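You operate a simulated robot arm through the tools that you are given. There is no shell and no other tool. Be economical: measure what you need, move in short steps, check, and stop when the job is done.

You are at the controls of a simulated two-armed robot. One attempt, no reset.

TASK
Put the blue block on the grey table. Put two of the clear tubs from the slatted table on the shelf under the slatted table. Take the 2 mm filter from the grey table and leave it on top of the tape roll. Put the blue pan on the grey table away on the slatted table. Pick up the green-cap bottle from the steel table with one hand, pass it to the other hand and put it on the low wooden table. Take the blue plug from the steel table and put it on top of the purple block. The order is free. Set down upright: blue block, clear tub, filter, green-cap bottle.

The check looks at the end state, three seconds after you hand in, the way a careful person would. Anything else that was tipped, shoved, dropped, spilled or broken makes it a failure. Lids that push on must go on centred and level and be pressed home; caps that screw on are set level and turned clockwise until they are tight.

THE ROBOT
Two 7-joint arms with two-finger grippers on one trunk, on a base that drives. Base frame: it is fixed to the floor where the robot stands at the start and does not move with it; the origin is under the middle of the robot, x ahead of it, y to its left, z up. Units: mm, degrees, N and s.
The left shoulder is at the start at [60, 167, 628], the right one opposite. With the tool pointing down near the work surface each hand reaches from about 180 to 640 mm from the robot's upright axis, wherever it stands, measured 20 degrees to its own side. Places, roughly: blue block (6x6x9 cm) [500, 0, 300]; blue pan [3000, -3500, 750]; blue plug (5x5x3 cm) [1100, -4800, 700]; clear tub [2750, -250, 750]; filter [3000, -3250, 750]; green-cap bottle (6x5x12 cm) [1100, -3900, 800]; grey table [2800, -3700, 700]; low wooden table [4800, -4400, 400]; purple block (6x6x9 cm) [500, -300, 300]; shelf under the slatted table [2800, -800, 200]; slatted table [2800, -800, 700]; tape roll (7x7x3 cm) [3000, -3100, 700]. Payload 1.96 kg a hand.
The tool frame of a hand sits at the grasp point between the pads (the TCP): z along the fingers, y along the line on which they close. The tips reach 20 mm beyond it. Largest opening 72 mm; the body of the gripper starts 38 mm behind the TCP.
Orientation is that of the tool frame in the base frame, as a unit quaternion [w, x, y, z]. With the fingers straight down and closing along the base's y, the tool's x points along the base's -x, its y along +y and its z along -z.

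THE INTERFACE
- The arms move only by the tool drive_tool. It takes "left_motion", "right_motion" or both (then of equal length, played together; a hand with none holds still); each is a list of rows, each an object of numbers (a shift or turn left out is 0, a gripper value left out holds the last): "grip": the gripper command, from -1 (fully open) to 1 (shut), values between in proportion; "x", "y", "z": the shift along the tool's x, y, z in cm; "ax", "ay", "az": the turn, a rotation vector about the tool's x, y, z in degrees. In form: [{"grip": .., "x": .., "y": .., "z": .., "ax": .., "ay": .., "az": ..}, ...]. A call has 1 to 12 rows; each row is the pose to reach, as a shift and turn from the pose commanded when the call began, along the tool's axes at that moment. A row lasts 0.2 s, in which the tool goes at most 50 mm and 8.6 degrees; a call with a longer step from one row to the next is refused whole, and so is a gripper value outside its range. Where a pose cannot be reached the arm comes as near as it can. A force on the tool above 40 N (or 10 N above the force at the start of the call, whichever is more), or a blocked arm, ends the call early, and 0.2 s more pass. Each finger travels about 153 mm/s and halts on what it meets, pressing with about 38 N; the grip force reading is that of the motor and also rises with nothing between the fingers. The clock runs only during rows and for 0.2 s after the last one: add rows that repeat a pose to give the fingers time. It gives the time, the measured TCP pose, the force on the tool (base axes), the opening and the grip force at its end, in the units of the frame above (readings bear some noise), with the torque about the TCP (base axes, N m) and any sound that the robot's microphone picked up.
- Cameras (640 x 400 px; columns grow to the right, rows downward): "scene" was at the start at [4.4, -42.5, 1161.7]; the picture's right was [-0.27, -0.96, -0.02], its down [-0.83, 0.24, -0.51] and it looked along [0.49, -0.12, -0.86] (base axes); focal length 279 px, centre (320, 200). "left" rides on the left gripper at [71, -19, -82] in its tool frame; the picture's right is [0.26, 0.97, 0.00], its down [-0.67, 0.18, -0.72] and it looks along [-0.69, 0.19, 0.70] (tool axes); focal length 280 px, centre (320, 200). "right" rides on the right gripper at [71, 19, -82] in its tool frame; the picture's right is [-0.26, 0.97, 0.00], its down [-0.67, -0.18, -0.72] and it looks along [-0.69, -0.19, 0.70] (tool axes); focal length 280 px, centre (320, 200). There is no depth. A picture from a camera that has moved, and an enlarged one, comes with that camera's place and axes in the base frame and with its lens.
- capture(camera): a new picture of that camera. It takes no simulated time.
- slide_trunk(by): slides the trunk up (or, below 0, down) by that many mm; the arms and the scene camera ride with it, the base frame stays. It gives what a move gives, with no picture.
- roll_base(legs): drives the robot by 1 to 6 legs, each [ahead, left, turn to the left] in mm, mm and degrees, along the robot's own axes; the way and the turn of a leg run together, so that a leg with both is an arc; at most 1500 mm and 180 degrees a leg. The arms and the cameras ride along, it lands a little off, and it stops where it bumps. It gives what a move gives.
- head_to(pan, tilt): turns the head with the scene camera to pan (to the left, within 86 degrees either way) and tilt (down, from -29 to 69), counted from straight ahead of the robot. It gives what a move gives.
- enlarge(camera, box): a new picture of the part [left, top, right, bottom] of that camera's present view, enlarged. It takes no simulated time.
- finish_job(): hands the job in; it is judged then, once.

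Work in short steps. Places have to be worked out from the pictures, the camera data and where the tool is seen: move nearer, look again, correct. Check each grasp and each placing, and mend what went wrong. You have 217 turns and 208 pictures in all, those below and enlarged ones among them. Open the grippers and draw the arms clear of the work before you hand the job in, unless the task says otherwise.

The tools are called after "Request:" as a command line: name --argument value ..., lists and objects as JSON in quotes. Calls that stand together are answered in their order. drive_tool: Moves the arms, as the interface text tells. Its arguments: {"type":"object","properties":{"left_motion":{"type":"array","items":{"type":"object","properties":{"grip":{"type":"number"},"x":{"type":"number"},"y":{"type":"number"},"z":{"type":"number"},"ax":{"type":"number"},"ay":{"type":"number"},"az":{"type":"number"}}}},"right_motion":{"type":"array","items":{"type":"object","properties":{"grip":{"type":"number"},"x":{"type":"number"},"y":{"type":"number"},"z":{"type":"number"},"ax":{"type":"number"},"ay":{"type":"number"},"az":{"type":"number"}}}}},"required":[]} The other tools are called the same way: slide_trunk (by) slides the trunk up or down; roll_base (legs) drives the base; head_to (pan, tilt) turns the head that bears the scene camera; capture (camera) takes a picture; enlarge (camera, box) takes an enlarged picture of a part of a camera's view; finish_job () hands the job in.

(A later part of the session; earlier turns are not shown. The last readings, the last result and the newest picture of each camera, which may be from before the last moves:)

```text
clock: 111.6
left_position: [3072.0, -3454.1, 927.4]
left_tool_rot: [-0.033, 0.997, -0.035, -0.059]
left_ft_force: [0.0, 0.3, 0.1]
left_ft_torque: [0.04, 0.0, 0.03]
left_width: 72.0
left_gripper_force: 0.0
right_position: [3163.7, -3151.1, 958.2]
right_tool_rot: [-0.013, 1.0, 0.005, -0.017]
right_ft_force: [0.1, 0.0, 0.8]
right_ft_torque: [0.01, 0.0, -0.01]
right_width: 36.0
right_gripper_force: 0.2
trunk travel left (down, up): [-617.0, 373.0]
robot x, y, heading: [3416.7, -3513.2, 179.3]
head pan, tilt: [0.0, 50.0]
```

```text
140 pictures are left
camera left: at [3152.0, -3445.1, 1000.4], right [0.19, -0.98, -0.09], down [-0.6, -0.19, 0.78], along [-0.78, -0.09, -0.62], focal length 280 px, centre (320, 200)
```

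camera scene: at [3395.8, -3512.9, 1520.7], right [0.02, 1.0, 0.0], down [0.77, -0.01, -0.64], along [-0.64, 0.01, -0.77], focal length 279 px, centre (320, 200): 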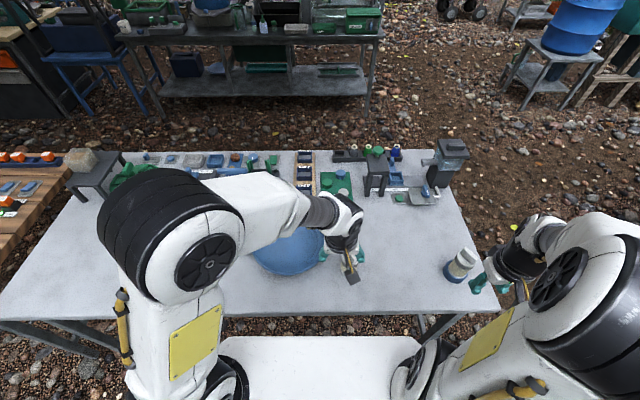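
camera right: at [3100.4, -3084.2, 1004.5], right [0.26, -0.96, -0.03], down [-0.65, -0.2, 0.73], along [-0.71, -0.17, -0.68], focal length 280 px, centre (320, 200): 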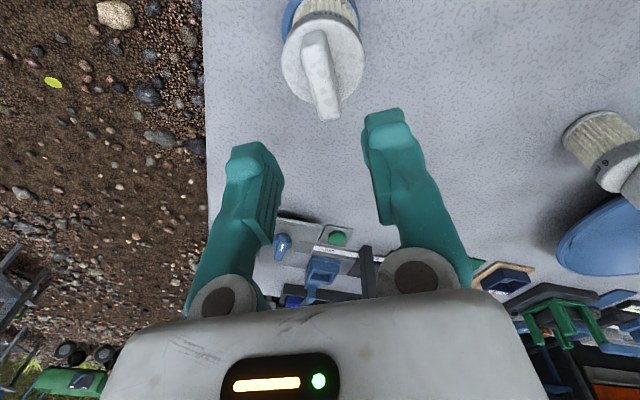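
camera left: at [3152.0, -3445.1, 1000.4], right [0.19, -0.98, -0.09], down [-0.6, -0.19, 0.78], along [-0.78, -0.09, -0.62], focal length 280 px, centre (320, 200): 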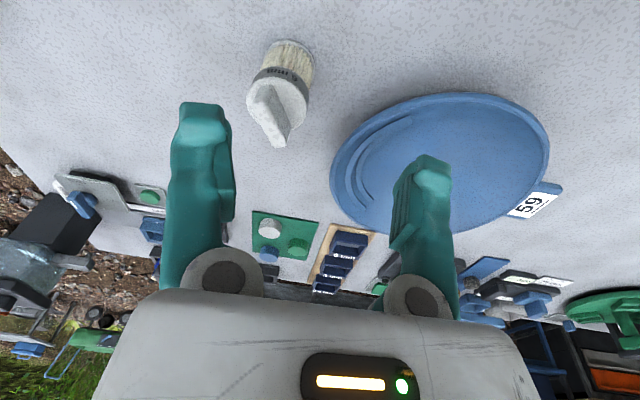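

The pan's rim is ≈[2958, -3582], about 225 mm across, with a "59" tab. I straighten and draw the left hand back and take a close look at the pan.

Request:
drive_tool --left_motion '[{"x": 3, "y": 2, "ax": -1, "ay": 1.7}, {"x": 6, "y": 4, "ax": -2, "ay": 3.3}, {"x": 9, "y": 6, "ax": -3, "ay": 5}, {"x": 9, "y": 8, "ax": -4, "ay": 6.6}, {"x": 9, "y": 10, "ax": -4, "ay": 6.6}]'

Request:
head_to --pan 0 --tilt 55

Request:
enlarge --camera "scene" --box '[190, 120, 430, 270]'

Request:
capture --camera "left"

```text
clock: 112.8
left_position: [3152.0, -3560.1, 910.3]
left_tool_rot: [0.004, 0.999, -0.035, -0.002]
left_ft_force: [1.0, 0.2, 0.4]
left_ft_torque: [0.05, -0.01, 0.0]
left_width: 72.1
left_gripper_force: 0.2
right_position: [3162.6, -3151.1, 958.8]
right_tool_rot: [-0.012, 1.0, 0.006, -0.016]
right_ft_force: [1.3, 0.0, -0.5]
right_ft_torque: [-0.01, 0.02, 0.01]
right_width: 35.9
right_gripper_force: 0.2
trunk travel left (down, up): [-617.0, 373.0]
robot x, y, heading: [3413.4, -3513.6, 178.9]
head pan, tilt: [0.0, 50.0]
```

```text
clock: 113.5
left_position: [3153.2, -3559.9, 910.4]
left_tool_rot: [0.004, 0.999, -0.035, -0.003]
left_ft_force: [0.1, -0.2, 0.3]
left_ft_torque: [0.02, 0.01, 0.0]
left_width: 72.2
left_gripper_force: 0.0
right_position: [3162.7, -3151.1, 958.5]
right_tool_rot: [-0.013, 1.0, 0.006, -0.016]
right_ft_force: [-0.4, 0.1, -0.5]
right_ft_torque: [0.01, -0.01, -0.02]
right_width: 35.9
right_gripper_force: 0.0
trunk travel left (down, up): [-617.0, 373.0]
robot x, y, heading: [3413.4, -3511.4, 179.0]
head pan, tilt: [0.0, 55.0]
```

```text
2.67 times, centred on (310, 195) of scene
camera zoom: at [3400.6, -3513.0, 1514.2], right [0.01, 1.0, 0.0], down [0.82, -0.01, -0.57], along [-0.57, 0.01, -0.82], focal length 745 px, centre (347, 213)
```

zoom: 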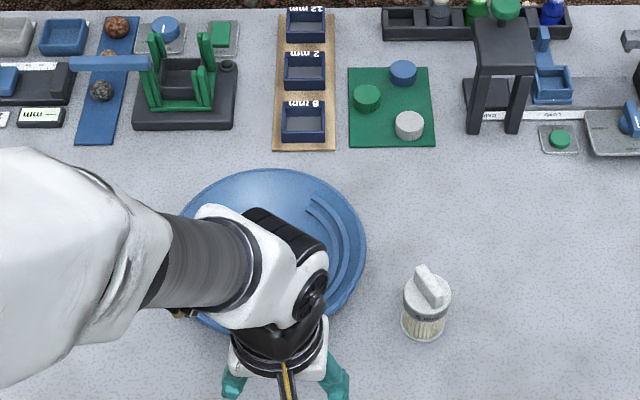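

```text
138 pictures are left
camera left: at [3225.0, -3544.3, 990.6], right [0.19, -0.98, 0.01], down [-0.68, -0.13, 0.72], along [-0.71, -0.14, -0.69], focal length 280 px, centre (320, 200)
```

left: 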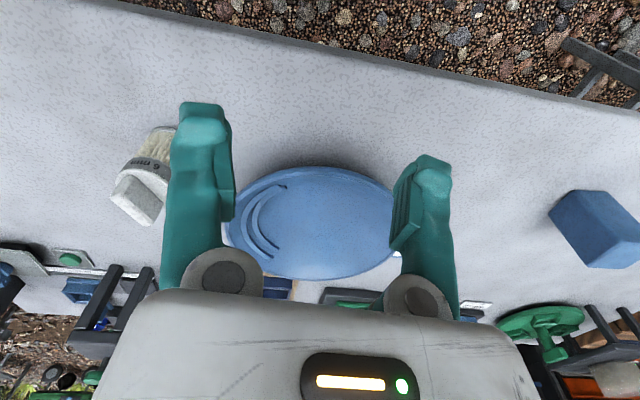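

The side wall is flared at ~45°, so I plan to pinch the near (east) rim with the left hand tilted, fingers along the wall. First I turn the left hand 90° so it closes radially.

Request:
drive_tool --left_motion '[{"az": 8.4, "y": 1}, {"az": 16.8, "y": 2}, {"az": 25.2, "y": 3}, {"az": 33.6, "y": 3}, {"az": 42, "y": 3}, {"az": 50.4, "y": 3}, {"az": 58.8, "y": 3}, {"az": 67.2, "y": 3}, {"az": 75.6, "y": 3}, {"az": 84, "y": 3}, {"az": 86, "y": 3}, {"az": 86, "y": 3}]'

Request:
capture --camera "left"

```text
clock: 116.1
left_position: [3139.2, -3584.2, 912.1]
left_tool_rot: [-0.004, -0.706, 0.708, -0.001]
left_ft_force: [-0.1, -0.1, 0.2]
left_ft_torque: [-0.01, 0.0, 0.01]
left_width: 72.0
left_gripper_force: 0.1
left hand out of reach, approached as far as the arm can: row 1, 2, 3, 4, 5, 6, 7, 8, 9, 10, 11, 12
right_position: [3162.4, -3151.0, 959.4]
right_tool_rot: [-0.012, 1.0, 0.005, -0.017]
right_ft_force: [-0.5, 0.2, 0.1]
right_ft_torque: [-0.02, -0.02, -0.01]
right_width: 35.9
right_gripper_force: 0.0
trunk travel left (down, up): [-617.0, 373.0]
robot x, y, heading: [3413.4, -3509.2, 179.2]
head pan, tilt: [0.0, 55.0]
```

```text
137 pictures are left
camera left: at [3159.1, -3654.2, 993.3], right [-0.97, -0.26, 0.01], down [-0.18, 0.68, 0.71], along [-0.19, 0.69, -0.7], focal length 280 px, centre (320, 200)
```

left: 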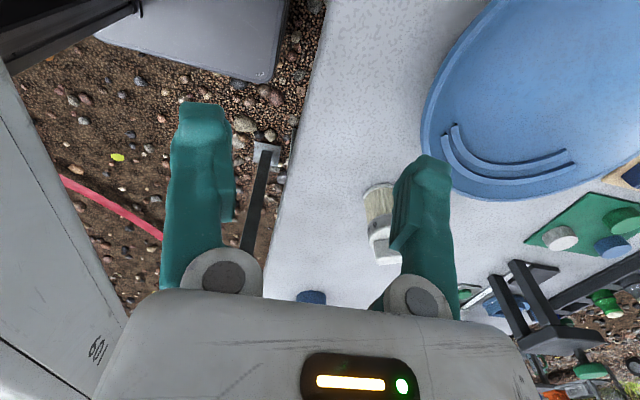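

Now I tilt the hand 40° (tips toward the pan) and bring it to a pre-grasp point near [3085, -3587, 840].

Request:
drive_tool --left_motion '[{"grip": -0.3, "y": 1.5, "z": 0, "ax": -8}, {"y": 3, "z": 1.5, "ax": -16}, {"y": 5, "z": 3.5, "ax": -24}, {"y": 5.4, "z": 5.5, "ax": -32}, {"y": 5.4, "z": 7.2, "ax": -40}, {"y": 5.4, "z": 7.2, "ax": -40}]'

Request:
capture --camera "left"

Request:
capture --camera "scene"

```text
clock: 117.5
left_position: [3059.7, -3563.8, 824.2]
left_tool_rot: [-0.247, -0.662, 0.665, 0.243]
left_ft_force: [-0.1, -0.8, -0.2]
left_ft_torque: [-0.01, -0.02, 0.0]
left_width: 46.8
left_gripper_force: 0.0
left hand out of reach, approached as far as the arm can: row 1, 2, 3, 4, 5, 6
right_position: [3163.9, -3151.0, 959.3]
right_tool_rot: [-0.011, 1.0, 0.005, -0.016]
right_ft_force: [0.4, -0.7, -0.6]
right_ft_torque: [0.05, 0.01, 0.01]
right_width: 35.8
right_gripper_force: 0.0
trunk travel left (down, up): [-617.0, 373.0]
robot x, y, heading: [3413.6, -3508.9, 179.3]
head pan, tilt: [0.0, 55.0]
```

```text
136 pictures are left
camera left: at [3125.6, -3633.9, 874.5], right [-0.73, -0.26, 0.63], down [0.33, 0.68, 0.66], along [-0.6, 0.69, -0.41], focal length 280 px, centre (320, 200)
```

left: 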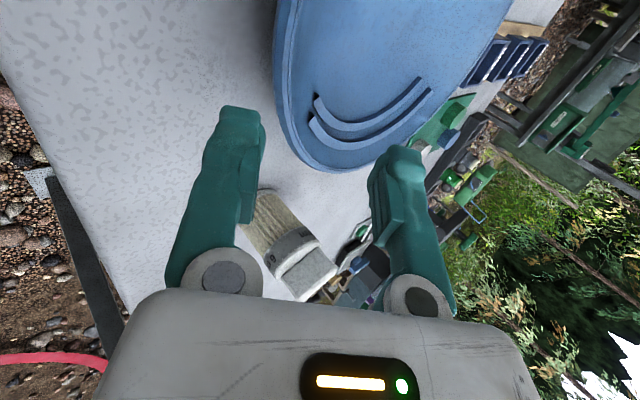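

```text
135 pictures are left
camera scene: at [3402.4, -3513.9, 1514.3], right [0.01, 1.0, 0.0], down [0.82, -0.01, -0.57], along [-0.57, 0.01, -0.82], focal length 279 px, centre (320, 200)
```

scene: 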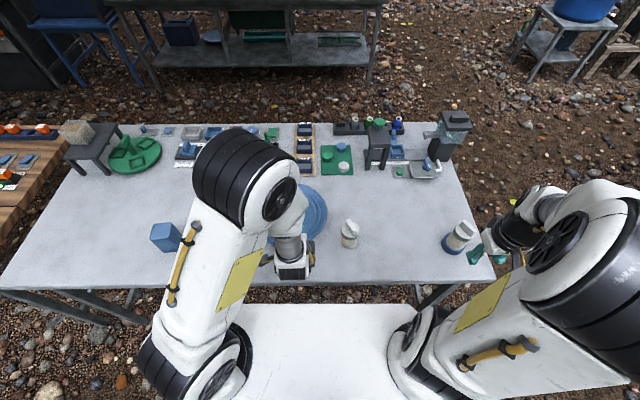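

The arm is cramped. I back the base 90 mm and shift it 60 mm left to give the left arm a better posture.

Request:
roll_base --legs '[[-90, 60, 0]]'

Request:
drive_tool --left_motion '[{"x": 0}]'

Request:
capture --camera "left"

Request:
capture --camera "scene"

```text
clock: 118.7
left_position: [3146.5, -3626.4, 824.9]
left_tool_rot: [-0.246, -0.663, 0.664, 0.242]
left_ft_force: [-0.1, 0.6, -0.2]
left_ft_torque: [0.0, 0.0, -0.02]
left_width: 46.9
left_gripper_force: 0.0
right_position: [3251.5, -3212.8, 958.9]
right_tool_rot: [-0.012, 1.0, 0.005, -0.017]
right_ft_force: [-0.4, -0.1, 0.7]
right_ft_torque: [0.03, -0.02, -0.03]
right_width: 36.1
right_gripper_force: 0.0
trunk travel left (down, up): [-617.0, 373.0]
robot x, y, heading: [3500.6, -3574.0, 179.4]
head pan, tilt: [0.0, 55.0]
```

```text
clock: 119.1
left_position: [3146.2, -3625.6, 824.2]
left_tool_rot: [-0.247, -0.663, 0.665, 0.24]
left_ft_force: [-0.3, 0.2, -0.4]
left_ft_torque: [-0.01, -0.02, 0.02]
left_width: 46.8
left_gripper_force: 0.1
right_position: [3252.5, -3213.1, 958.5]
right_tool_rot: [-0.012, 1.0, 0.005, -0.016]
right_ft_force: [-0.4, 0.5, -0.1]
right_ft_torque: [0.01, -0.01, 0.01]
right_width: 36.0
right_gripper_force: 0.1
trunk travel left (down, up): [-617.0, 373.0]
robot x, y, heading: [3505.8, -3573.8, 179.3]
head pan, tilt: [0.0, 55.0]
```

```text
134 pictures are left
camera left: at [3213.6, -3695.3, 874.4], right [-0.74, -0.26, 0.63], down [0.32, 0.68, 0.66], along [-0.6, 0.69, -0.42], focal length 280 px, centre (320, 200)
```

left: 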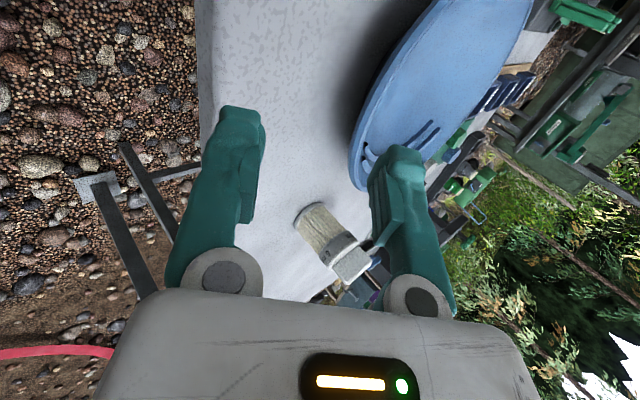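

```text
133 pictures are left
camera scene: at [3489.5, -3574.6, 1514.2], right [0.01, 1.0, 0.0], down [0.82, -0.01, -0.57], along [-0.57, 0.01, -0.82], focal length 279 px, centre (320, 200)
```

scene: 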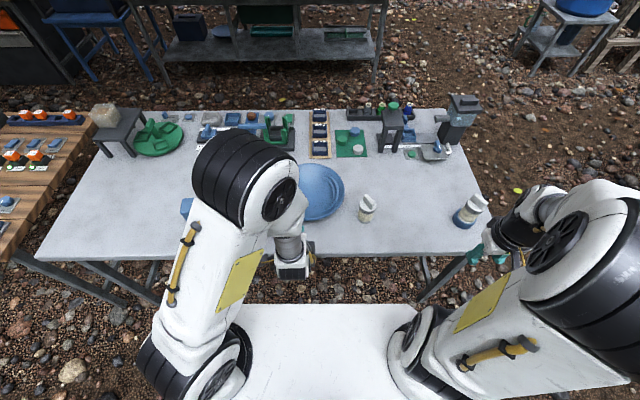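

The pan is shallow (rim ≈z 750, centre ≈[2930, -3587], tab at the south), so a tilted one-hand pinch has too little room. I'll use a level two-hand rim pinch (left at SE, right at NW). First untilt the left hand while rising.

Request:
drive_tool --left_motion '[{"grip": -0.3, "y": 1.3, "z": -1.5, "ax": 8}, {"y": 2.6, "z": -3, "ax": 16}, {"y": 3.8, "z": -4.6, "ax": 24}, {"y": 5.1, "z": -6.2, "ax": 32}, {"y": 5.1, "z": -6.2, "ax": 40}, {"y": 5.1, "z": -6.2, "ax": 40}]' --right_motion '[{"grip": -0.3, "az": -5}, {"az": -10}, {"az": -15}, {"az": -20}, {"az": -25}, {"az": -30}]'

Request:
drive_tool --left_motion '[{"az": -8.5}, {"az": -17}, {"az": -25.5}, {"az": -34}, {"az": -42.5}, {"az": -51}, {"az": -59.5}, {"az": -68}, {"az": -76.5}, {"az": -85}, {"az": -93.5}, {"az": -102}]'

Request:
roll_base --legs '[[80, 20, 0]]'

Request:
capture --camera "left"

Request:
capture --camera "right"

```text
clock: 120.5
left_position: [3146.9, -3626.5, 906.3]
left_tool_rot: [0.004, 0.707, -0.707, 0.001]
left_ft_force: [1.5, -0.3, 0.6]
left_ft_torque: [0.01, -0.02, 0.0]
left_width: 46.8
left_gripper_force: 0.1
left hand out of reach, approached as far as the arm can: row 2, 3
right_position: [3252.2, -3213.1, 959.0]
right_tool_rot: [-0.016, 0.964, 0.265, -0.013]
right_ft_force: [-0.3, 0.3, -1.0]
right_ft_torque: [-0.03, 0.02, -0.01]
right_width: 46.8
right_gripper_force: 0.1
trunk travel left (down, up): [-617.0, 373.0]
robot x, y, heading: [3503.4, -3570.2, 179.2]
head pan, tilt: [0.0, 55.0]
```

```text
clock: 123.1
left_position: [3148.9, -3623.5, 905.7]
left_tool_rot: [0.003, 0.994, 0.107, -0.003]
left_ft_force: [0.2, 0.0, -0.1]
left_ft_torque: [0.0, 0.01, 0.0]
left_width: 46.8
left_gripper_force: 0.0
right_position: [3251.4, -3212.6, 959.7]
right_tool_rot: [-0.016, 0.965, 0.263, -0.012]
right_ft_force: [0.1, -0.6, -0.7]
right_ft_torque: [0.0, 0.01, 0.0]
right_width: 47.0
right_gripper_force: 0.1
trunk travel left (down, up): [-617.0, 373.0]
robot x, y, heading: [3502.7, -3573.7, 179.3]
head pan, tilt: [0.0, 55.0]
```

```text
clock: 124.1
left_position: [3066.5, -3645.2, 904.2]
left_tool_rot: [0.004, 0.994, 0.105, -0.003]
left_ft_force: [-0.3, -0.5, -0.3]
left_ft_torque: [-0.01, -0.01, 0.01]
left_width: 47.1
left_gripper_force: 0.1
right_position: [3169.7, -3232.9, 958.6]
right_tool_rot: [-0.015, 0.964, 0.264, -0.012]
right_ft_force: [-0.8, 0.2, 0.6]
right_ft_torque: [-0.01, -0.03, 0.04]
right_width: 46.8
right_gripper_force: 0.1
trunk travel left (down, up): [-617.0, 373.0]
robot x, y, heading: [3422.4, -3589.0, 179.4]
head pan, tilt: [0.0, 55.0]
```

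```text
132 pictures are left
camera left: at [3132.3, -3609.4, 985.1], right [0.46, -0.89, 0.0], down [-0.62, -0.31, 0.72], along [-0.64, -0.33, -0.69], focal length 280 px, centre (320, 200)
```

left: 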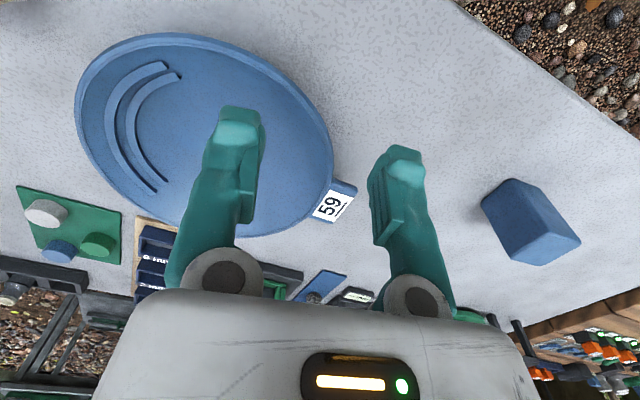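

```text
131 pictures are left
camera right: at [3242.8, -3214.9, 1038.7], right [0.27, -0.96, -0.03], down [-0.65, -0.2, 0.73], along [-0.71, -0.17, -0.68], focal length 280 px, centre (320, 200)
```

right: 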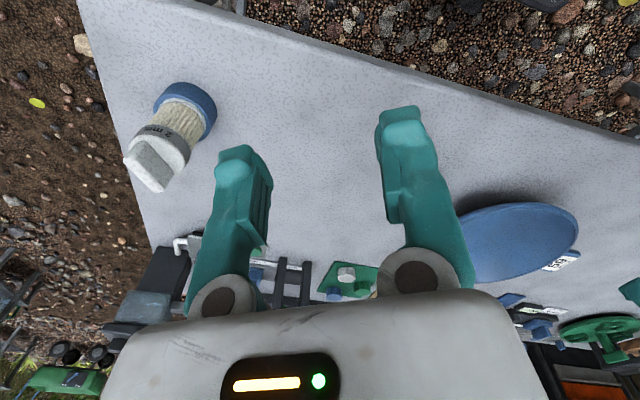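

Pan: centre ≈[2922, -3592], R≈113, rim z≈758. I send the left hand to above the SE rim point [2978, -3690] and the right hand above the NW rim point [2866, -3494], staying at z≈850.

Request:
drive_tool --left_motion '[{"x": -2, "y": 0.5, "az": -4}, {"x": -4, "y": 1, "az": -8}, {"x": -6, "y": 1.5, "az": -12}, {"x": -8, "y": 2, "az": -16}, {"x": -9.6, "y": 2.5, "az": -18}, {"x": -9.6, "y": 2.5, "z": 2, "az": -18}, {"x": -9.6, "y": 2.5, "z": 4, "az": -18}, {"x": -9.6, "y": 2.5, "z": 5.5, "az": -18}, {"x": -9.6, "y": 2.5, "z": 5.5, "az": -18}, {"x": -9.6, "y": 2.5, "z": 5.5, "az": -18}, {"x": -9.6, "y": 2.5, "z": 5.5, "az": -18}, {"x": -9.6, "y": 2.5, "z": 5.5, "az": -18}]' --right_motion '[{"x": -4.5, "y": 0.8}, {"x": -9, "y": 1.6}, {"x": -13.5, "y": 2.4}, {"x": -18, "y": 3.2}, {"x": -22.5, "y": 4}, {"x": -27, "y": 4.8}, {"x": -31.5, "y": 5.6}, {"x": -36, "y": 6.4}, {"x": -39.5, "y": 7.1}, {"x": -39.5, "y": 7.1, "z": 4}, {"x": -39.5, "y": 7.1, "z": 8}, {"x": -39.5, "y": 7.1, "z": 10.5}]'

Request:
capture --camera "left"

Request:
capture --camera "right"

Request:
capture --camera "scene"

```text
clock: 126.7
left_position: [2978.9, -3687.8, 851.0]
left_tool_rot: [0.003, 0.966, 0.259, -0.004]
left_ft_force: [-0.3, 0.0, 0.6]
left_ft_torque: [-0.01, 0.01, 0.01]
left_width: 46.8
left_gripper_force: 0.0
right_position: [2865.7, -3491.6, 858.8]
right_tool_rot: [-0.015, 0.964, 0.264, -0.014]
right_ft_force: [-0.1, -0.1, 0.7]
right_ft_torque: [0.02, 0.03, 0.02]
right_width: 46.8
right_gripper_force: 0.1
right hand out of reach, approached as far as the arm can: row 8, 9, 10
trunk travel left (down, up): [-617.0, 373.0]
robot x, y, heading: [3421.6, -3593.4, 179.4]
head pan, tilt: [0.0, 55.0]
```

```text
130 pictures are left
camera left: at [3031.7, -3634.9, 931.6], right [0.71, -0.7, 0.0], down [-0.49, -0.49, 0.72], along [-0.51, -0.51, -0.69], focal length 280 px, centre (320, 200)
```

left: 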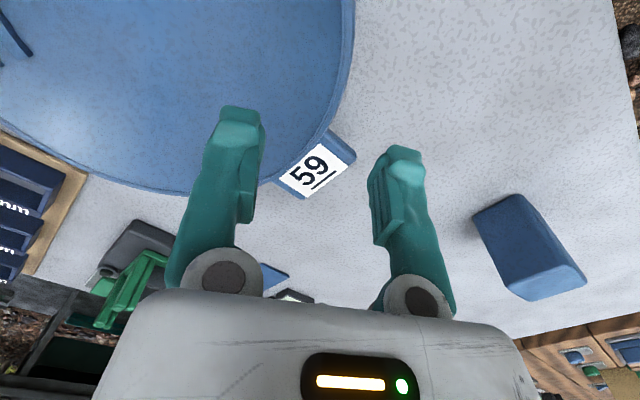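

```text
129 pictures are left
camera right: at [2938.7, -3474.4, 938.2], right [0.26, -0.96, -0.03], down [-0.65, -0.2, 0.73], along [-0.71, -0.17, -0.68], focal length 280 px, centre (320, 200)
```

right: 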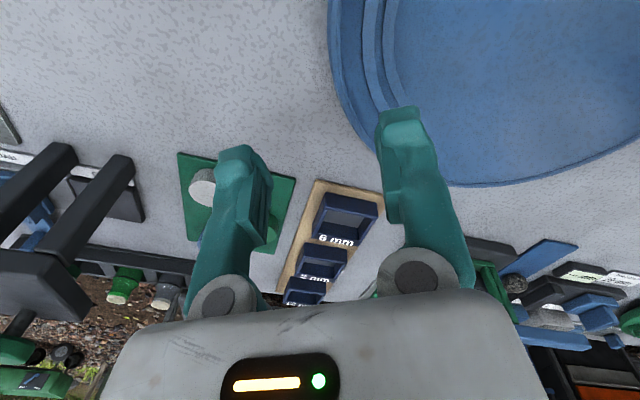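

```text
128 pictures are left
camera scene: at [3411.7, -3593.1, 1514.3], right [0.01, 1.0, 0.0], down [0.82, -0.01, -0.57], along [-0.57, 0.01, -0.82], focal length 279 px, centre (320, 200)
```

scene: 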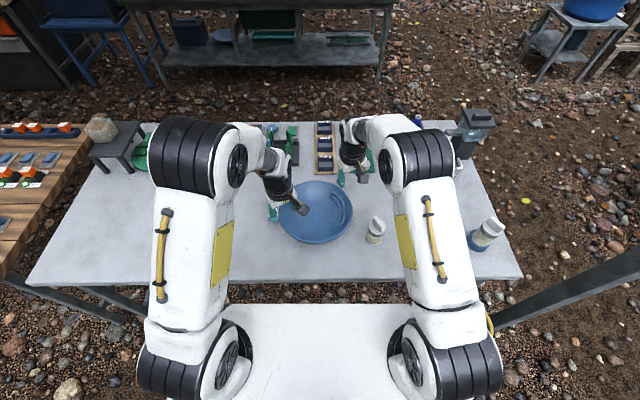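

In both views the pan lies ~12 mm further along (+.5,-.87) than estimated. I shift both hands that way (tool y +1.4 left, +1.2 right) and lower to z≈775.

Request:
drive_tool --left_motion '[{"y": 1.4, "z": 1}, {"y": 1.4, "z": 4}, {"y": 1.4, "z": 6.5}, {"y": 1.4, "z": 7.6}, {"y": 1.4, "z": 7.6}]' --right_motion '[{"y": 1.2, "z": 1}, {"y": 1.2, "z": 4}, {"y": 1.2, "z": 7}, {"y": 1.2, "z": 8.4}, {"y": 1.2, "z": 8.4}]'

Request:
capture --camera "left"

Request:
capture --camera "right"

Request:
enlarge --camera "scene" --box '[240, 140, 400, 260]'

```text
clock: 127.9
left_position: [2985.0, -3701.4, 775.9]
left_tool_rot: [0.003, 0.966, 0.26, -0.004]
left_ft_force: [0.1, 0.9, 1.0]
left_ft_torque: [0.05, 0.0, -0.04]
left_width: 47.1
left_gripper_force: 0.7
right_position: [2867.2, -3499.9, 773.6]
right_tool_rot: [-0.016, 0.964, 0.264, -0.013]
right_ft_force: [-0.4, -1.0, 3.0]
right_ft_torque: [-0.11, -0.06, -0.06]
right_width: 47.4
right_gripper_force: 0.9
trunk travel left (down, up): [-617.0, 373.0]
robot x, y, heading: [3423.1, -3592.7, 179.2]
head pan, tilt: [0.0, 55.0]
```

```text
127 pictures are left
camera left: at [3037.6, -3648.4, 855.8], right [0.71, -0.7, 0.0], down [-0.49, -0.49, 0.72], along [-0.51, -0.51, -0.69], focal length 280 px, centre (320, 200)
```

left: 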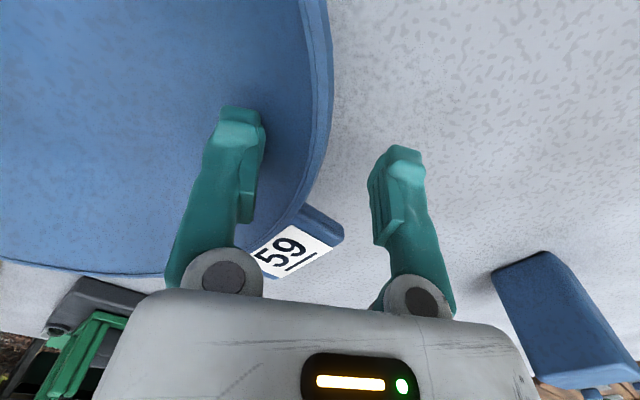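

```text
126 pictures are left
camera right: at [2940.5, -3482.8, 853.5], right [0.27, -0.96, -0.03], down [-0.65, -0.2, 0.73], along [-0.71, -0.17, -0.68], focal length 280 px, centre (320, 200)
```

right: 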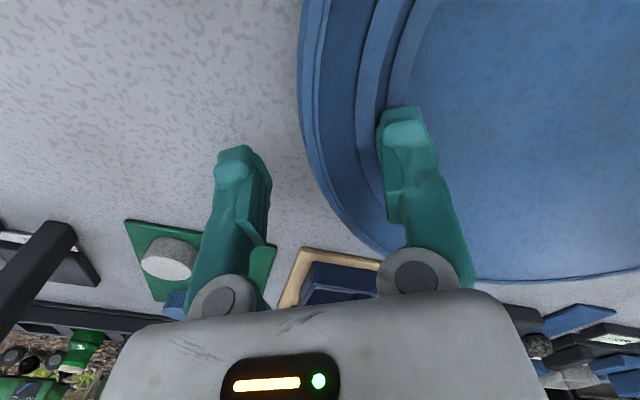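

```text
3.33 times, centred on (320, 200) of scene
camera zoom: at [3410.0, -3594.2, 1514.3], right [0.01, 1.0, 0.0], down [0.82, -0.01, -0.57], along [-0.57, 0.01, -0.82], focal length 931 px, centre (320, 200)
```

zoom: 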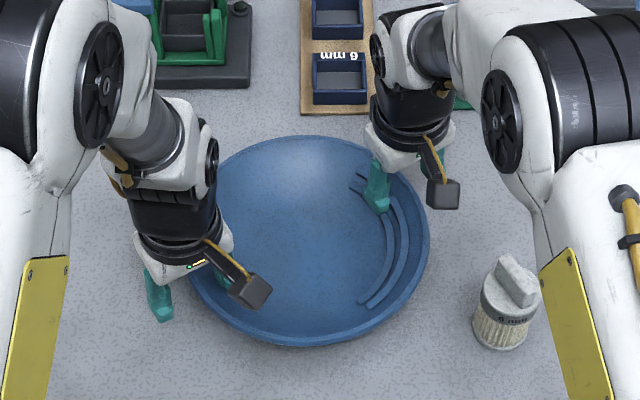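

The right hand's inner finger sits on a riffle. I raise it 1.5 cm, narrow it to ~20 mm and shift it 3 mm outward to fit between rim and riffle; left shifts 3 mm inward.

Request:
drive_tool --left_motion '[{"grip": -0.2, "y": 0}, {"y": -0.3}, {"y": -0.3}, {"y": -0.3}]' --right_motion '[{"z": -1}, {"z": -1.8}, {"z": -1.8, "grip": 0.42, "y": -0.3}, {"z": -1.8, "grip": 0.42, "y": -0.3}]'

Request:
capture --camera "right"

```text
clock: 128.9
left_position: [2983.7, -3699.0, 775.0]
left_tool_rot: [0.003, 0.966, 0.259, -0.003]
left_ft_force: [1.0, 1.0, -0.1]
left_ft_torque: [0.01, 0.01, 0.01]
left_width: 43.2
left_gripper_force: 0.1
right_position: [2865.1, -3497.8, 791.1]
right_tool_rot: [-0.016, 0.964, 0.263, -0.012]
right_ft_force: [0.8, -1.1, -0.5]
right_ft_torque: [0.01, -0.05, 0.03]
right_width: 20.8
right_gripper_force: 0.0
trunk travel left (down, up): [-617.0, 373.0]
robot x, y, heading: [3422.0, -3593.1, 179.4]
head pan, tilt: [0.0, 55.0]
```

```text
124 pictures are left
camera right: at [2939.1, -3480.7, 871.2], right [0.27, -0.96, -0.03], down [-0.65, -0.2, 0.73], along [-0.71, -0.17, -0.68], focal length 280 px, centre (320, 200)
```

right: 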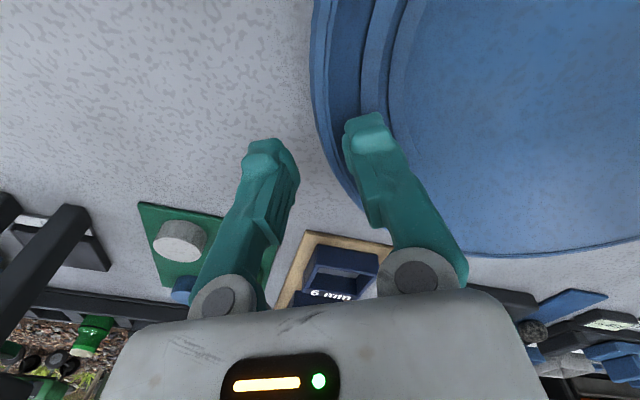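

Fits between rim and riffle. I lower both to z≈764 with care.

Request:
drive_tool --left_motion '[{"z": 0.4}, {"z": 0.8}, {"z": 1.1}, {"z": 1.1}]' --right_motion '[{"z": 1}, {"z": 2}, {"z": 2.6}, {"z": 2.6}]'

Request:
capture --camera "right"

Request:
capture --camera "left"

```text
clock: 129.5
left_position: [2983.2, -3696.3, 772.8]
left_tool_rot: [-0.001, 0.966, 0.258, -0.009]
left_ft_force: [-2.5, 4.7, 9.7]
left_ft_torque: [0.3, 0.15, -0.07]
left_width: 46.6
left_gripper_force: 2.6
right_position: [2863.2, -3502.7, 782.2]
right_tool_rot: [-0.013, 0.964, 0.265, -0.02]
right_ft_force: [8.8, -6.9, 26.2]
right_ft_torque: [-0.44, -0.35, 0.17]
right_width: 24.7
right_gripper_force: 2.4
trunk travel left (down, up): [-617.0, 373.0]
robot x, y, heading: [3417.4, -3588.9, 179.3]
head pan, tilt: [0.0, 55.0]
stopped in row 2 (right hand): the force on the tool passed its limit at 49 N (the readings are from after the stop); the commanded pose is now the measured one
```

```text
123 pictures are left
camera right: at [2938.6, -3484.2, 860.1], right [0.27, -0.96, -0.03], down [-0.64, -0.2, 0.74], along [-0.72, -0.18, -0.67], focal length 280 px, centre (320, 200)
```

right: 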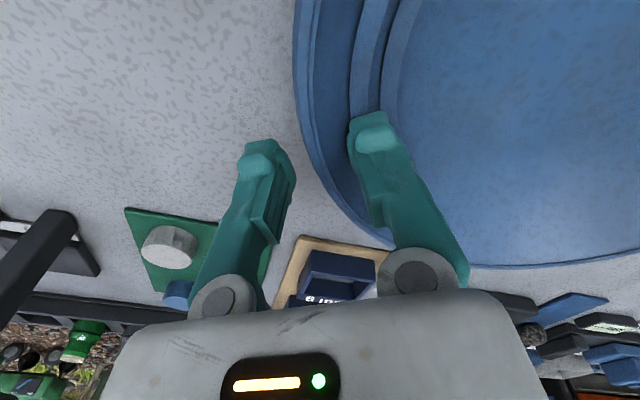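

```text
122 pictures are left
camera left: at [3036.3, -3644.3, 851.9], right [0.71, -0.71, -0.01], down [-0.48, -0.49, 0.73], along [-0.52, -0.51, -0.69], focal length 280 px, centre (320, 200)
```

left: 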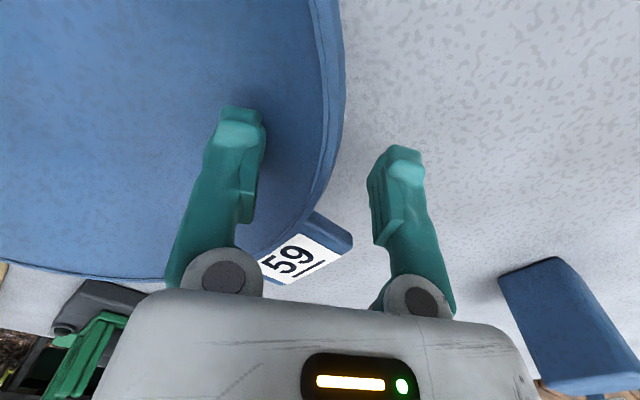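

Both tips met the pan's inside (≈752–760), so the rim must be higher than I thought and already between the fingers. I unload both by a few mm and close the left hand to test.

Request:
drive_tool --left_motion '[{"z": -0.2}, {"z": -0.2, "grip": 0.2}, {"z": -0.2, "grip": 0.5}, {"z": -0.2, "grip": 0.8}, {"z": -0.2, "grip": 1}, {"z": -0.2, "grip": 1}]' --right_motion '[{"z": -0.5}, {"z": -0.6}, {"z": -0.6}, {"z": -0.6}, {"z": -0.6}, {"z": -0.6}]'

Request:
capture --camera "left"

Request:
enlarge --camera "scene" --box '[240, 140, 400, 260]'

```text
clock: 131.0
left_position: [2980.3, -3694.6, 773.0]
left_tool_rot: [-0.004, 0.966, 0.257, -0.011]
left_ft_force: [-6.5, 13.0, 9.2]
left_ft_torque: [1.0, 0.48, -0.11]
left_width: 16.3
left_gripper_force: 38.0
right_position: [2865.0, -3503.8, 785.1]
right_tool_rot: [-0.013, 0.964, 0.266, -0.017]
right_ft_force: [7.9, -9.9, 9.7]
right_ft_torque: [-0.24, -0.25, 0.09]
right_width: 28.0
right_gripper_force: 6.0
trunk travel left (down, up): [-617.0, 373.0]
robot x, y, heading: [3426.5, -3591.4, 179.1]
head pan, tilt: [0.0, 55.0]
stopped in row 6 (left hand): the force on the tool passed its limit at 40 N (the readings are from after the stop); the commanded pose is now the measured one
```

```text
121 pictures are left
camera left: at [3033.6, -3642.3, 853.6], right [0.71, -0.71, -0.02], down [-0.48, -0.49, 0.73], along [-0.52, -0.51, -0.69], focal length 280 px, centre (320, 200)
```

left: 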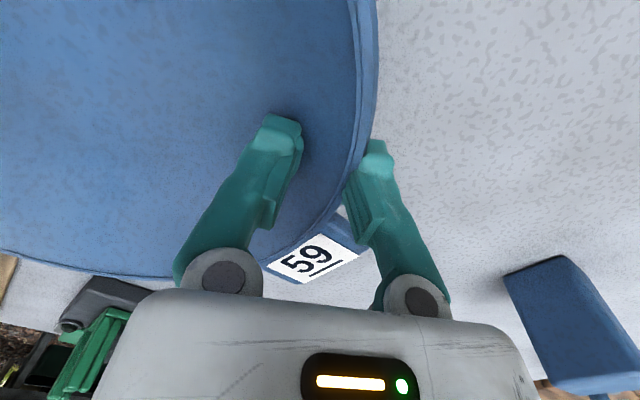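

```text
3.33 times, centred on (320, 200) of scene
camera zoom: at [3412.5, -3594.4, 1514.0], right [0.01, 1.0, 0.0], down [0.82, -0.01, -0.58], along [-0.58, 0.01, -0.82], focal length 931 px, centre (320, 200)
```

zoom: 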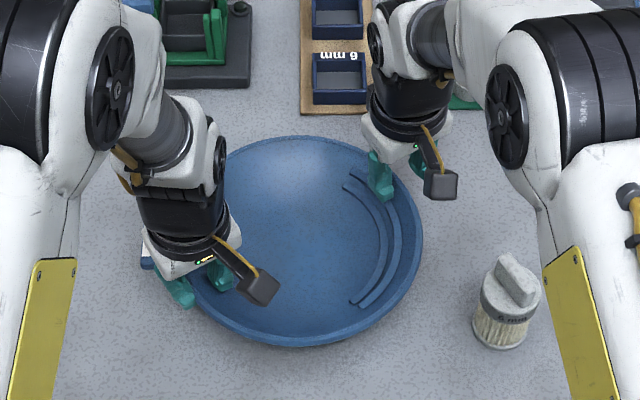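

The left hand holds the rim (16 mm, 38 N). The rim also runs between the right fingers; I close the right hand.

Request:
drive_tool --left_motion '[{"grip": 1}, {"grip": 1}, {"grip": 1}, {"grip": 1}]' --right_motion '[{"grip": 0.4}, {"grip": 0.7}, {"grip": 1}, {"grip": 1}]'

Request:
capture --camera "right"

Request:
enlarge --camera "scene" --box '[240, 140, 400, 260]'

```text
clock: 131.7
left_position: [2978.3, -3694.1, 775.6]
left_tool_rot: [-0.005, 0.966, 0.258, -0.014]
left_ft_force: [-4.5, 9.0, 11.9]
left_ft_torque: [0.85, 0.52, 0.01]
left_width: 15.2
left_gripper_force: 38.0
right_position: [2866.4, -3510.4, 785.6]
right_tool_rot: [-0.008, 0.963, 0.268, -0.017]
right_ft_force: [9.0, -9.4, 17.7]
right_ft_torque: [-0.11, -0.19, 0.1]
right_width: 5.9
right_gripper_force: 29.6
trunk travel left (down, up): [-617.0, 373.0]
robot x, y, heading: [3421.5, -3593.9, 179.3]
head pan, tilt: [0.0, 55.0]
stopped in row 3 (right hand): the force on the tool passed its limit at 49 N (the readings are from after the stop); the commanded pose is now the measured one
```

```text
119 pictures are left
camera right: at [2940.3, -3490.2, 865.6], right [0.27, -0.96, -0.02], down [-0.64, -0.2, 0.74], along [-0.71, -0.19, -0.67], focal length 280 px, centre (320, 200)
```

right: 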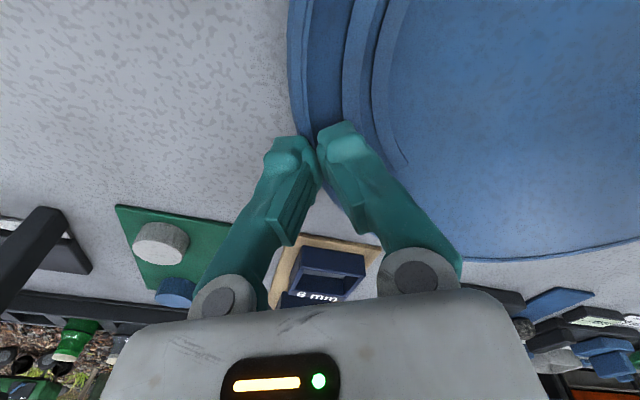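

```text
3.33 times, centred on (320, 200) of scene
camera zoom: at [3413.8, -3594.1, 1514.4], right [0.01, 1.0, 0.0], down [0.82, -0.01, -0.58], along [-0.58, 0.01, -0.82], focal length 931 px, centre (320, 200)
```

zoom: 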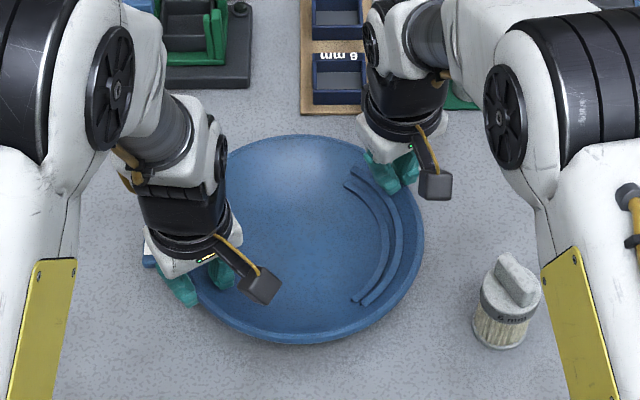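

Right pinches the lip (6 mm), left the wall (15 mm). I try lifting both together 3 cm slowly and look.

Request:
drive_tool --left_motion '[{"grip": 1, "z": -0.4}, {"z": -1}, {"z": -2}, {"z": -3}, {"z": -3}]' --right_motion '[{"grip": 1, "z": -0.4}, {"z": -1}, {"z": -2}, {"z": -3}, {"z": -3}]'

Request:
capture --camera "right"

Request:
capture --camera "left"

Request:
enlarge --camera "scene" --box '[240, 140, 400, 260]'

```text
clock: 132.9
left_position: [2978.6, -3694.5, 803.3]
left_tool_rot: [-0.003, 0.966, 0.258, -0.011]
left_ft_force: [1.3, 0.3, 3.3]
left_ft_torque: [0.58, 0.25, -0.06]
left_width: 10.0
left_gripper_force: 37.5
right_position: [2865.1, -3506.2, 812.9]
right_tool_rot: [-0.008, 0.963, 0.267, -0.015]
right_ft_force: [-0.8, -0.6, -0.2]
right_ft_torque: [-0.01, 0.03, 0.02]
right_width: 0.0
right_gripper_force: 29.9
trunk travel left (down, up): [-617.0, 373.0]
robot x, y, heading: [3425.1, -3589.3, 179.2]
head pan, tilt: [0.0, 55.0]
```

```text
117 pictures are left
camera right: at [2939.6, -3488.2, 893.0], right [0.27, -0.96, -0.02], down [-0.65, -0.2, 0.74], along [-0.71, -0.19, -0.68], focal length 280 px, centre (320, 200)
```

right: 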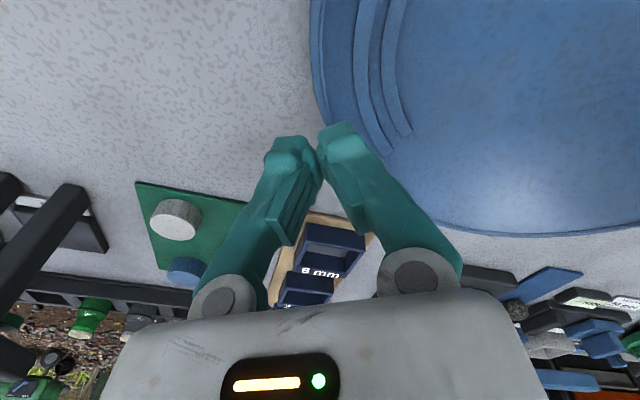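

```text
116 pictures are left
camera left: at [3033.1, -3642.3, 883.2], right [0.71, -0.71, -0.02], down [-0.48, -0.49, 0.73], along [-0.52, -0.51, -0.69], focal length 280 px, centre (320, 200)
```

left: 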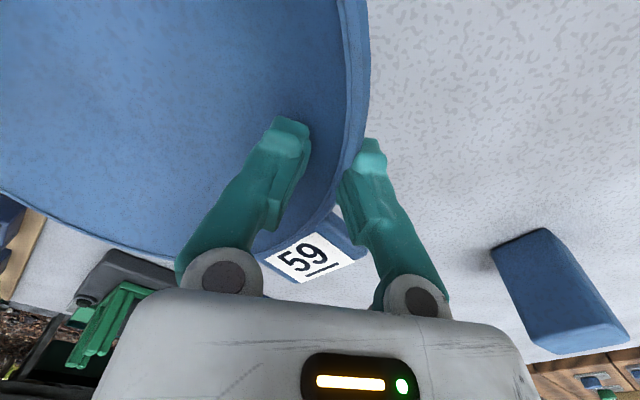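

```text
3.33 times, centred on (320, 200) of scene
camera zoom: at [3409.9, -3593.8, 1514.2], right [0.01, 1.0, 0.0], down [0.82, -0.01, -0.57], along [-0.57, 0.01, -0.82], focal length 931 px, centre (320, 200)
```

zoom: 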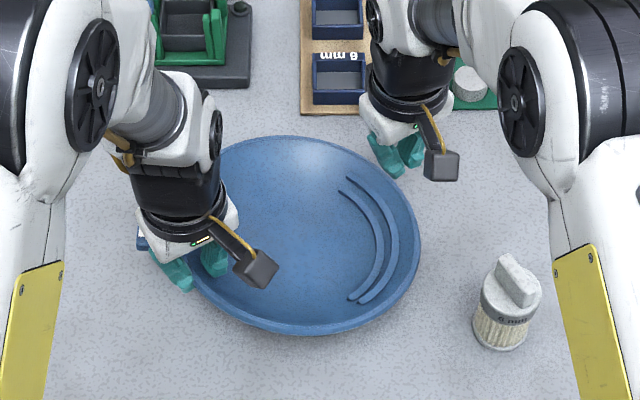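

The left hand alone is lifting its side; the right slipped off. The pan may simply hang from the left pinch (its orientation isn't prescribed). I pull the right hand up and away and lift the left another 5 cm slowly to see whether it holds.

Request:
drive_tool --left_motion '[{"grip": 1, "z": -1}, {"z": -2}, {"z": -3}, {"z": -4}, {"z": -5}, {"z": -5}]' --right_motion '[{"z": -4}, {"z": -8}, {"z": -12}, {"z": -14, "x": 3}, {"z": -14, "x": 7}, {"z": -14, "x": 11}]'

Request:
capture --camera "left"

Request:
enlarge --camera "scene" --box '[220, 120, 420, 270]'

```text
clock: 134.3
left_position: [2980.4, -3693.8, 854.4]
left_tool_rot: [-0.002, 0.966, 0.258, -0.011]
left_ft_force: [1.4, -1.3, 3.0]
left_ft_torque: [0.39, 0.05, -0.12]
left_width: 6.1
left_gripper_force: 33.9
right_position: [2967.3, -3452.9, 951.6]
right_tool_rot: [-0.009, 0.963, 0.268, -0.015]
right_ft_force: [-0.1, 0.3, 0.0]
right_ft_torque: [-0.02, 0.0, -0.02]
right_width: 0.0
right_gripper_force: 29.9
right hand out of reach, approached as far as the arm can: row 3, 4
trunk travel left (down, up): [-617.0, 373.0]
robot x, y, heading: [3423.2, -3595.4, 179.4]
head pan, tilt: [0.0, 55.0]
```

```text
114 pictures are left
camera left: at [3034.0, -3642.3, 933.1], right [0.71, -0.71, -0.02], down [-0.48, -0.49, 0.73], along [-0.52, -0.51, -0.69], focal length 280 px, centre (320, 200)
```

left: 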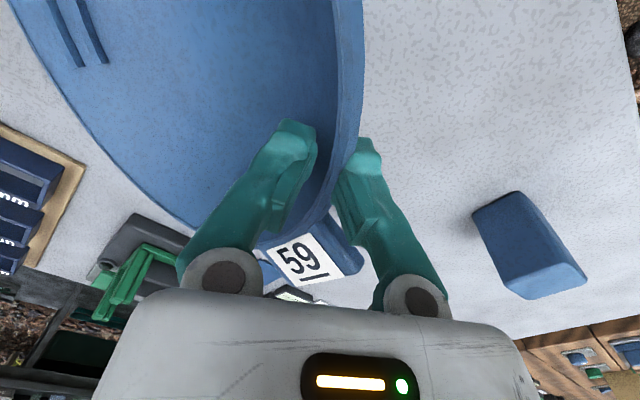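

```text
2.67 times, centred on (320, 195) of scene
camera zoom: at [3409.8, -3594.1, 1514.3], right [0.01, 1.0, 0.0], down [0.82, -0.01, -0.57], along [-0.57, 0.01, -0.82], focal length 745 px, centre (320, 213)
```

zoom: 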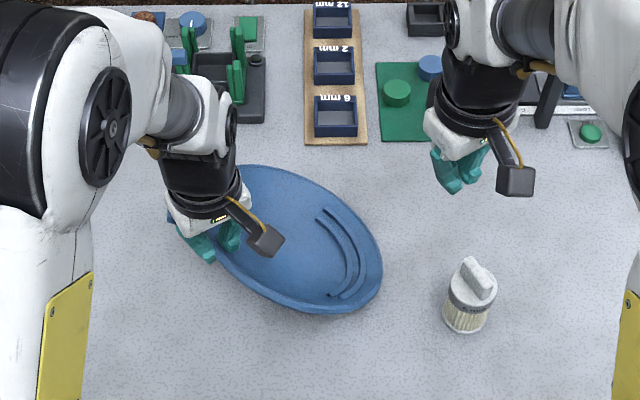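

It holds and is swinging into line with the fingers (6 mm). I keep lifting 8 cm more.

Request:
drive_tool --left_motion '[{"grip": 1, "z": -1.5}, {"z": -3}, {"z": -4.5}, {"z": -6}, {"z": -7.5}, {"z": -9}, {"z": -9}]'

Request:
capture --camera "left"

Request:
capture --camera "scene"

```text
clock: 135.9
left_position: [2983.5, -3695.3, 944.8]
left_tool_rot: [-0.002, 0.966, 0.258, -0.011]
left_ft_force: [-0.2, 0.4, -1.8]
left_ft_torque: [-0.06, -0.07, -0.04]
left_width: 6.1
left_gripper_force: 32.6
right_position: [2965.7, -3451.6, 952.4]
right_tool_rot: [-0.008, 0.964, 0.267, -0.015]
right_ft_force: [-0.2, 0.2, 0.4]
right_ft_torque: [-0.03, 0.01, 0.02]
right_width: 0.1
right_gripper_force: 29.3
trunk travel left (down, up): [-617.0, 373.0]
robot x, y, heading: [3418.4, -3591.4, 179.3]
head pan, tilt: [0.0, 55.0]
```

```text
112 pictures are left
camera left: at [3035.9, -3642.5, 1022.9], right [0.71, -0.71, -0.02], down [-0.48, -0.49, 0.73], along [-0.52, -0.51, -0.69], focal length 280 px, centre (320, 200)
```

left: 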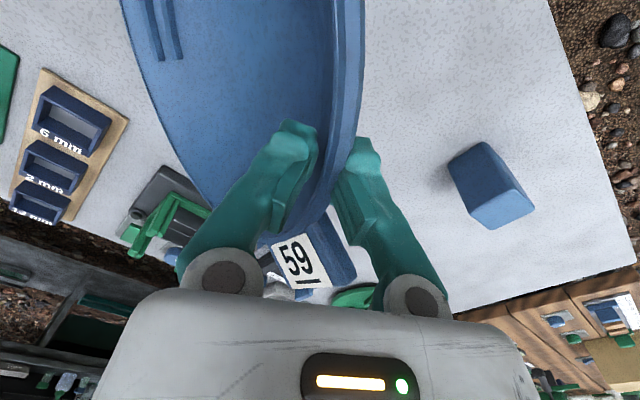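

```text
111 pictures are left
camera scene: at [3409.1, -3593.8, 1514.2], right [0.01, 1.0, 0.0], down [0.82, -0.01, -0.57], along [-0.57, 0.01, -0.82], focal length 279 px, centre (320, 200)
```

scene: 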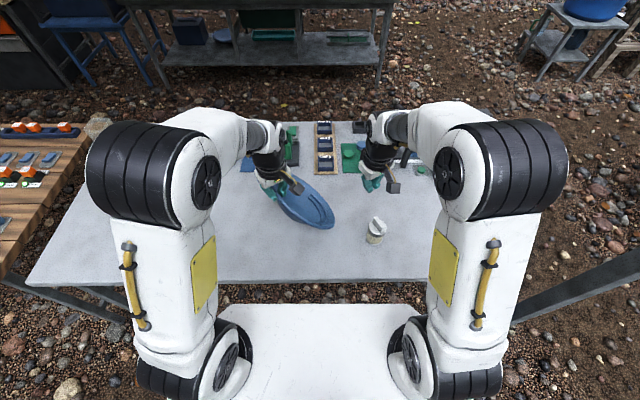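

The pan is off the table, hanging firmly from the left hand (≈1.8 N). I raise the trunk 100 mm, draw both hands back 11 cm, and back the base off.

Request:
slide_trunk --by 100

Request:
drive_tool --left_motion '[{"grip": 1, "x": 2, "y": 1.1}, {"x": 4, "y": 2.2}, {"x": 6, "y": 3.3}, {"x": 8, "y": 4.5}, {"x": 9.5, "y": 5.6}, {"x": 9.5, "y": 5.6}]' --right_motion '[{"x": 2, "y": 1.1}, {"x": 4, "y": 2.2}, {"x": 6, "y": 3.3}, {"x": 8, "y": 4.5}, {"x": 9.5, "y": 5.6}, {"x": 9.5, "y": 5.6}]'

Request:
roll_base --legs '[[-310, 0, 0], [0, -690, 0], [120, -250, 0], [170, -220, 0], [180, -180, 0]]'

Request:
capture --camera "scene"

```text
clock: 137.3
left_position: [2982.5, -3694.9, 1043.4]
left_tool_rot: [-0.002, 0.966, 0.258, -0.011]
left_ft_force: [0.5, -0.1, -1.7]
left_ft_torque: [-0.03, -0.08, 0.01]
left_width: 5.8
left_gripper_force: 32.7
right_position: [2965.3, -3452.5, 1051.0]
right_tool_rot: [-0.008, 0.964, 0.266, -0.015]
right_ft_force: [-0.1, -0.5, 0.1]
right_ft_torque: [0.01, -0.01, 0.01]
right_width: 0.0
right_gripper_force: 30.2
trunk travel left (down, up): [-717.0, 273.0]
robot x, y, heading: [3425.0, -3588.4, 179.3]
head pan, tilt: [0.0, 55.0]
```

```text
clock: 138.7
left_position: [3093.5, -3696.5, 1041.6]
left_tool_rot: [-0.003, 0.966, 0.259, -0.011]
left_ft_force: [-0.1, 1.1, -1.0]
left_ft_torque: [-0.05, -0.03, -0.03]
left_width: 6.1
left_gripper_force: 33.0
right_position: [3075.3, -3450.9, 1049.1]
right_tool_rot: [-0.009, 0.963, 0.267, -0.015]
right_ft_force: [-0.1, 0.2, 0.5]
right_ft_torque: [-0.02, 0.0, -0.02]
right_width: 0.1
right_gripper_force: 29.9
trunk travel left (down, up): [-717.0, 273.0]
robot x, y, heading: [3422.7, -3594.0, 179.3]
head pan, tilt: [0.0, 55.0]
```

```text
clock: 148.7
left_position: [2948.5, -2366.1, 1040.7]
left_tool_rot: [-0.002, 0.965, 0.261, -0.01]
left_ft_force: [-0.1, 0.4, -1.2]
left_ft_torque: [-0.03, -0.01, 0.01]
left_width: 5.8
left_gripper_force: 33.2
right_position: [2927.9, -2120.6, 1048.1]
right_tool_rot: [-0.008, 0.963, 0.27, -0.015]
right_ft_force: [0.4, -0.1, -0.1]
right_ft_torque: [0.0, 0.01, 0.0]
right_width: 0.0
right_gripper_force: 30.0
trunk travel left (down, up): [-717.0, 273.0]
robot x, y, heading: [3273.1, -2257.2, 179.6]
head pan, tilt: [0.0, 55.0]
```

```text
110 pictures are left
camera scene: at [3262.4, -2261.5, 1614.2], right [0.01, 1.0, 0.0], down [0.82, -0.01, -0.57], along [-0.57, 0.0, -0.82], focal length 279 px, centre (320, 200)
```

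scene: 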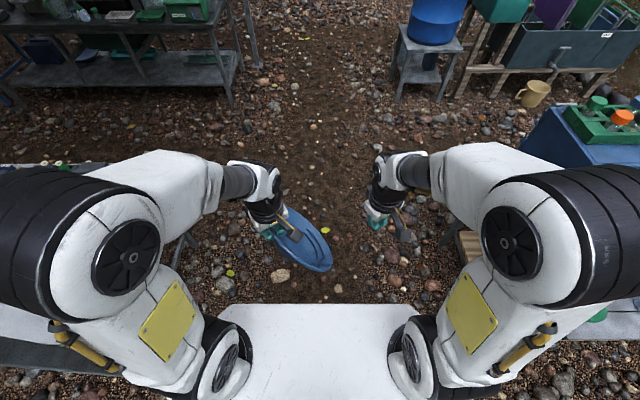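

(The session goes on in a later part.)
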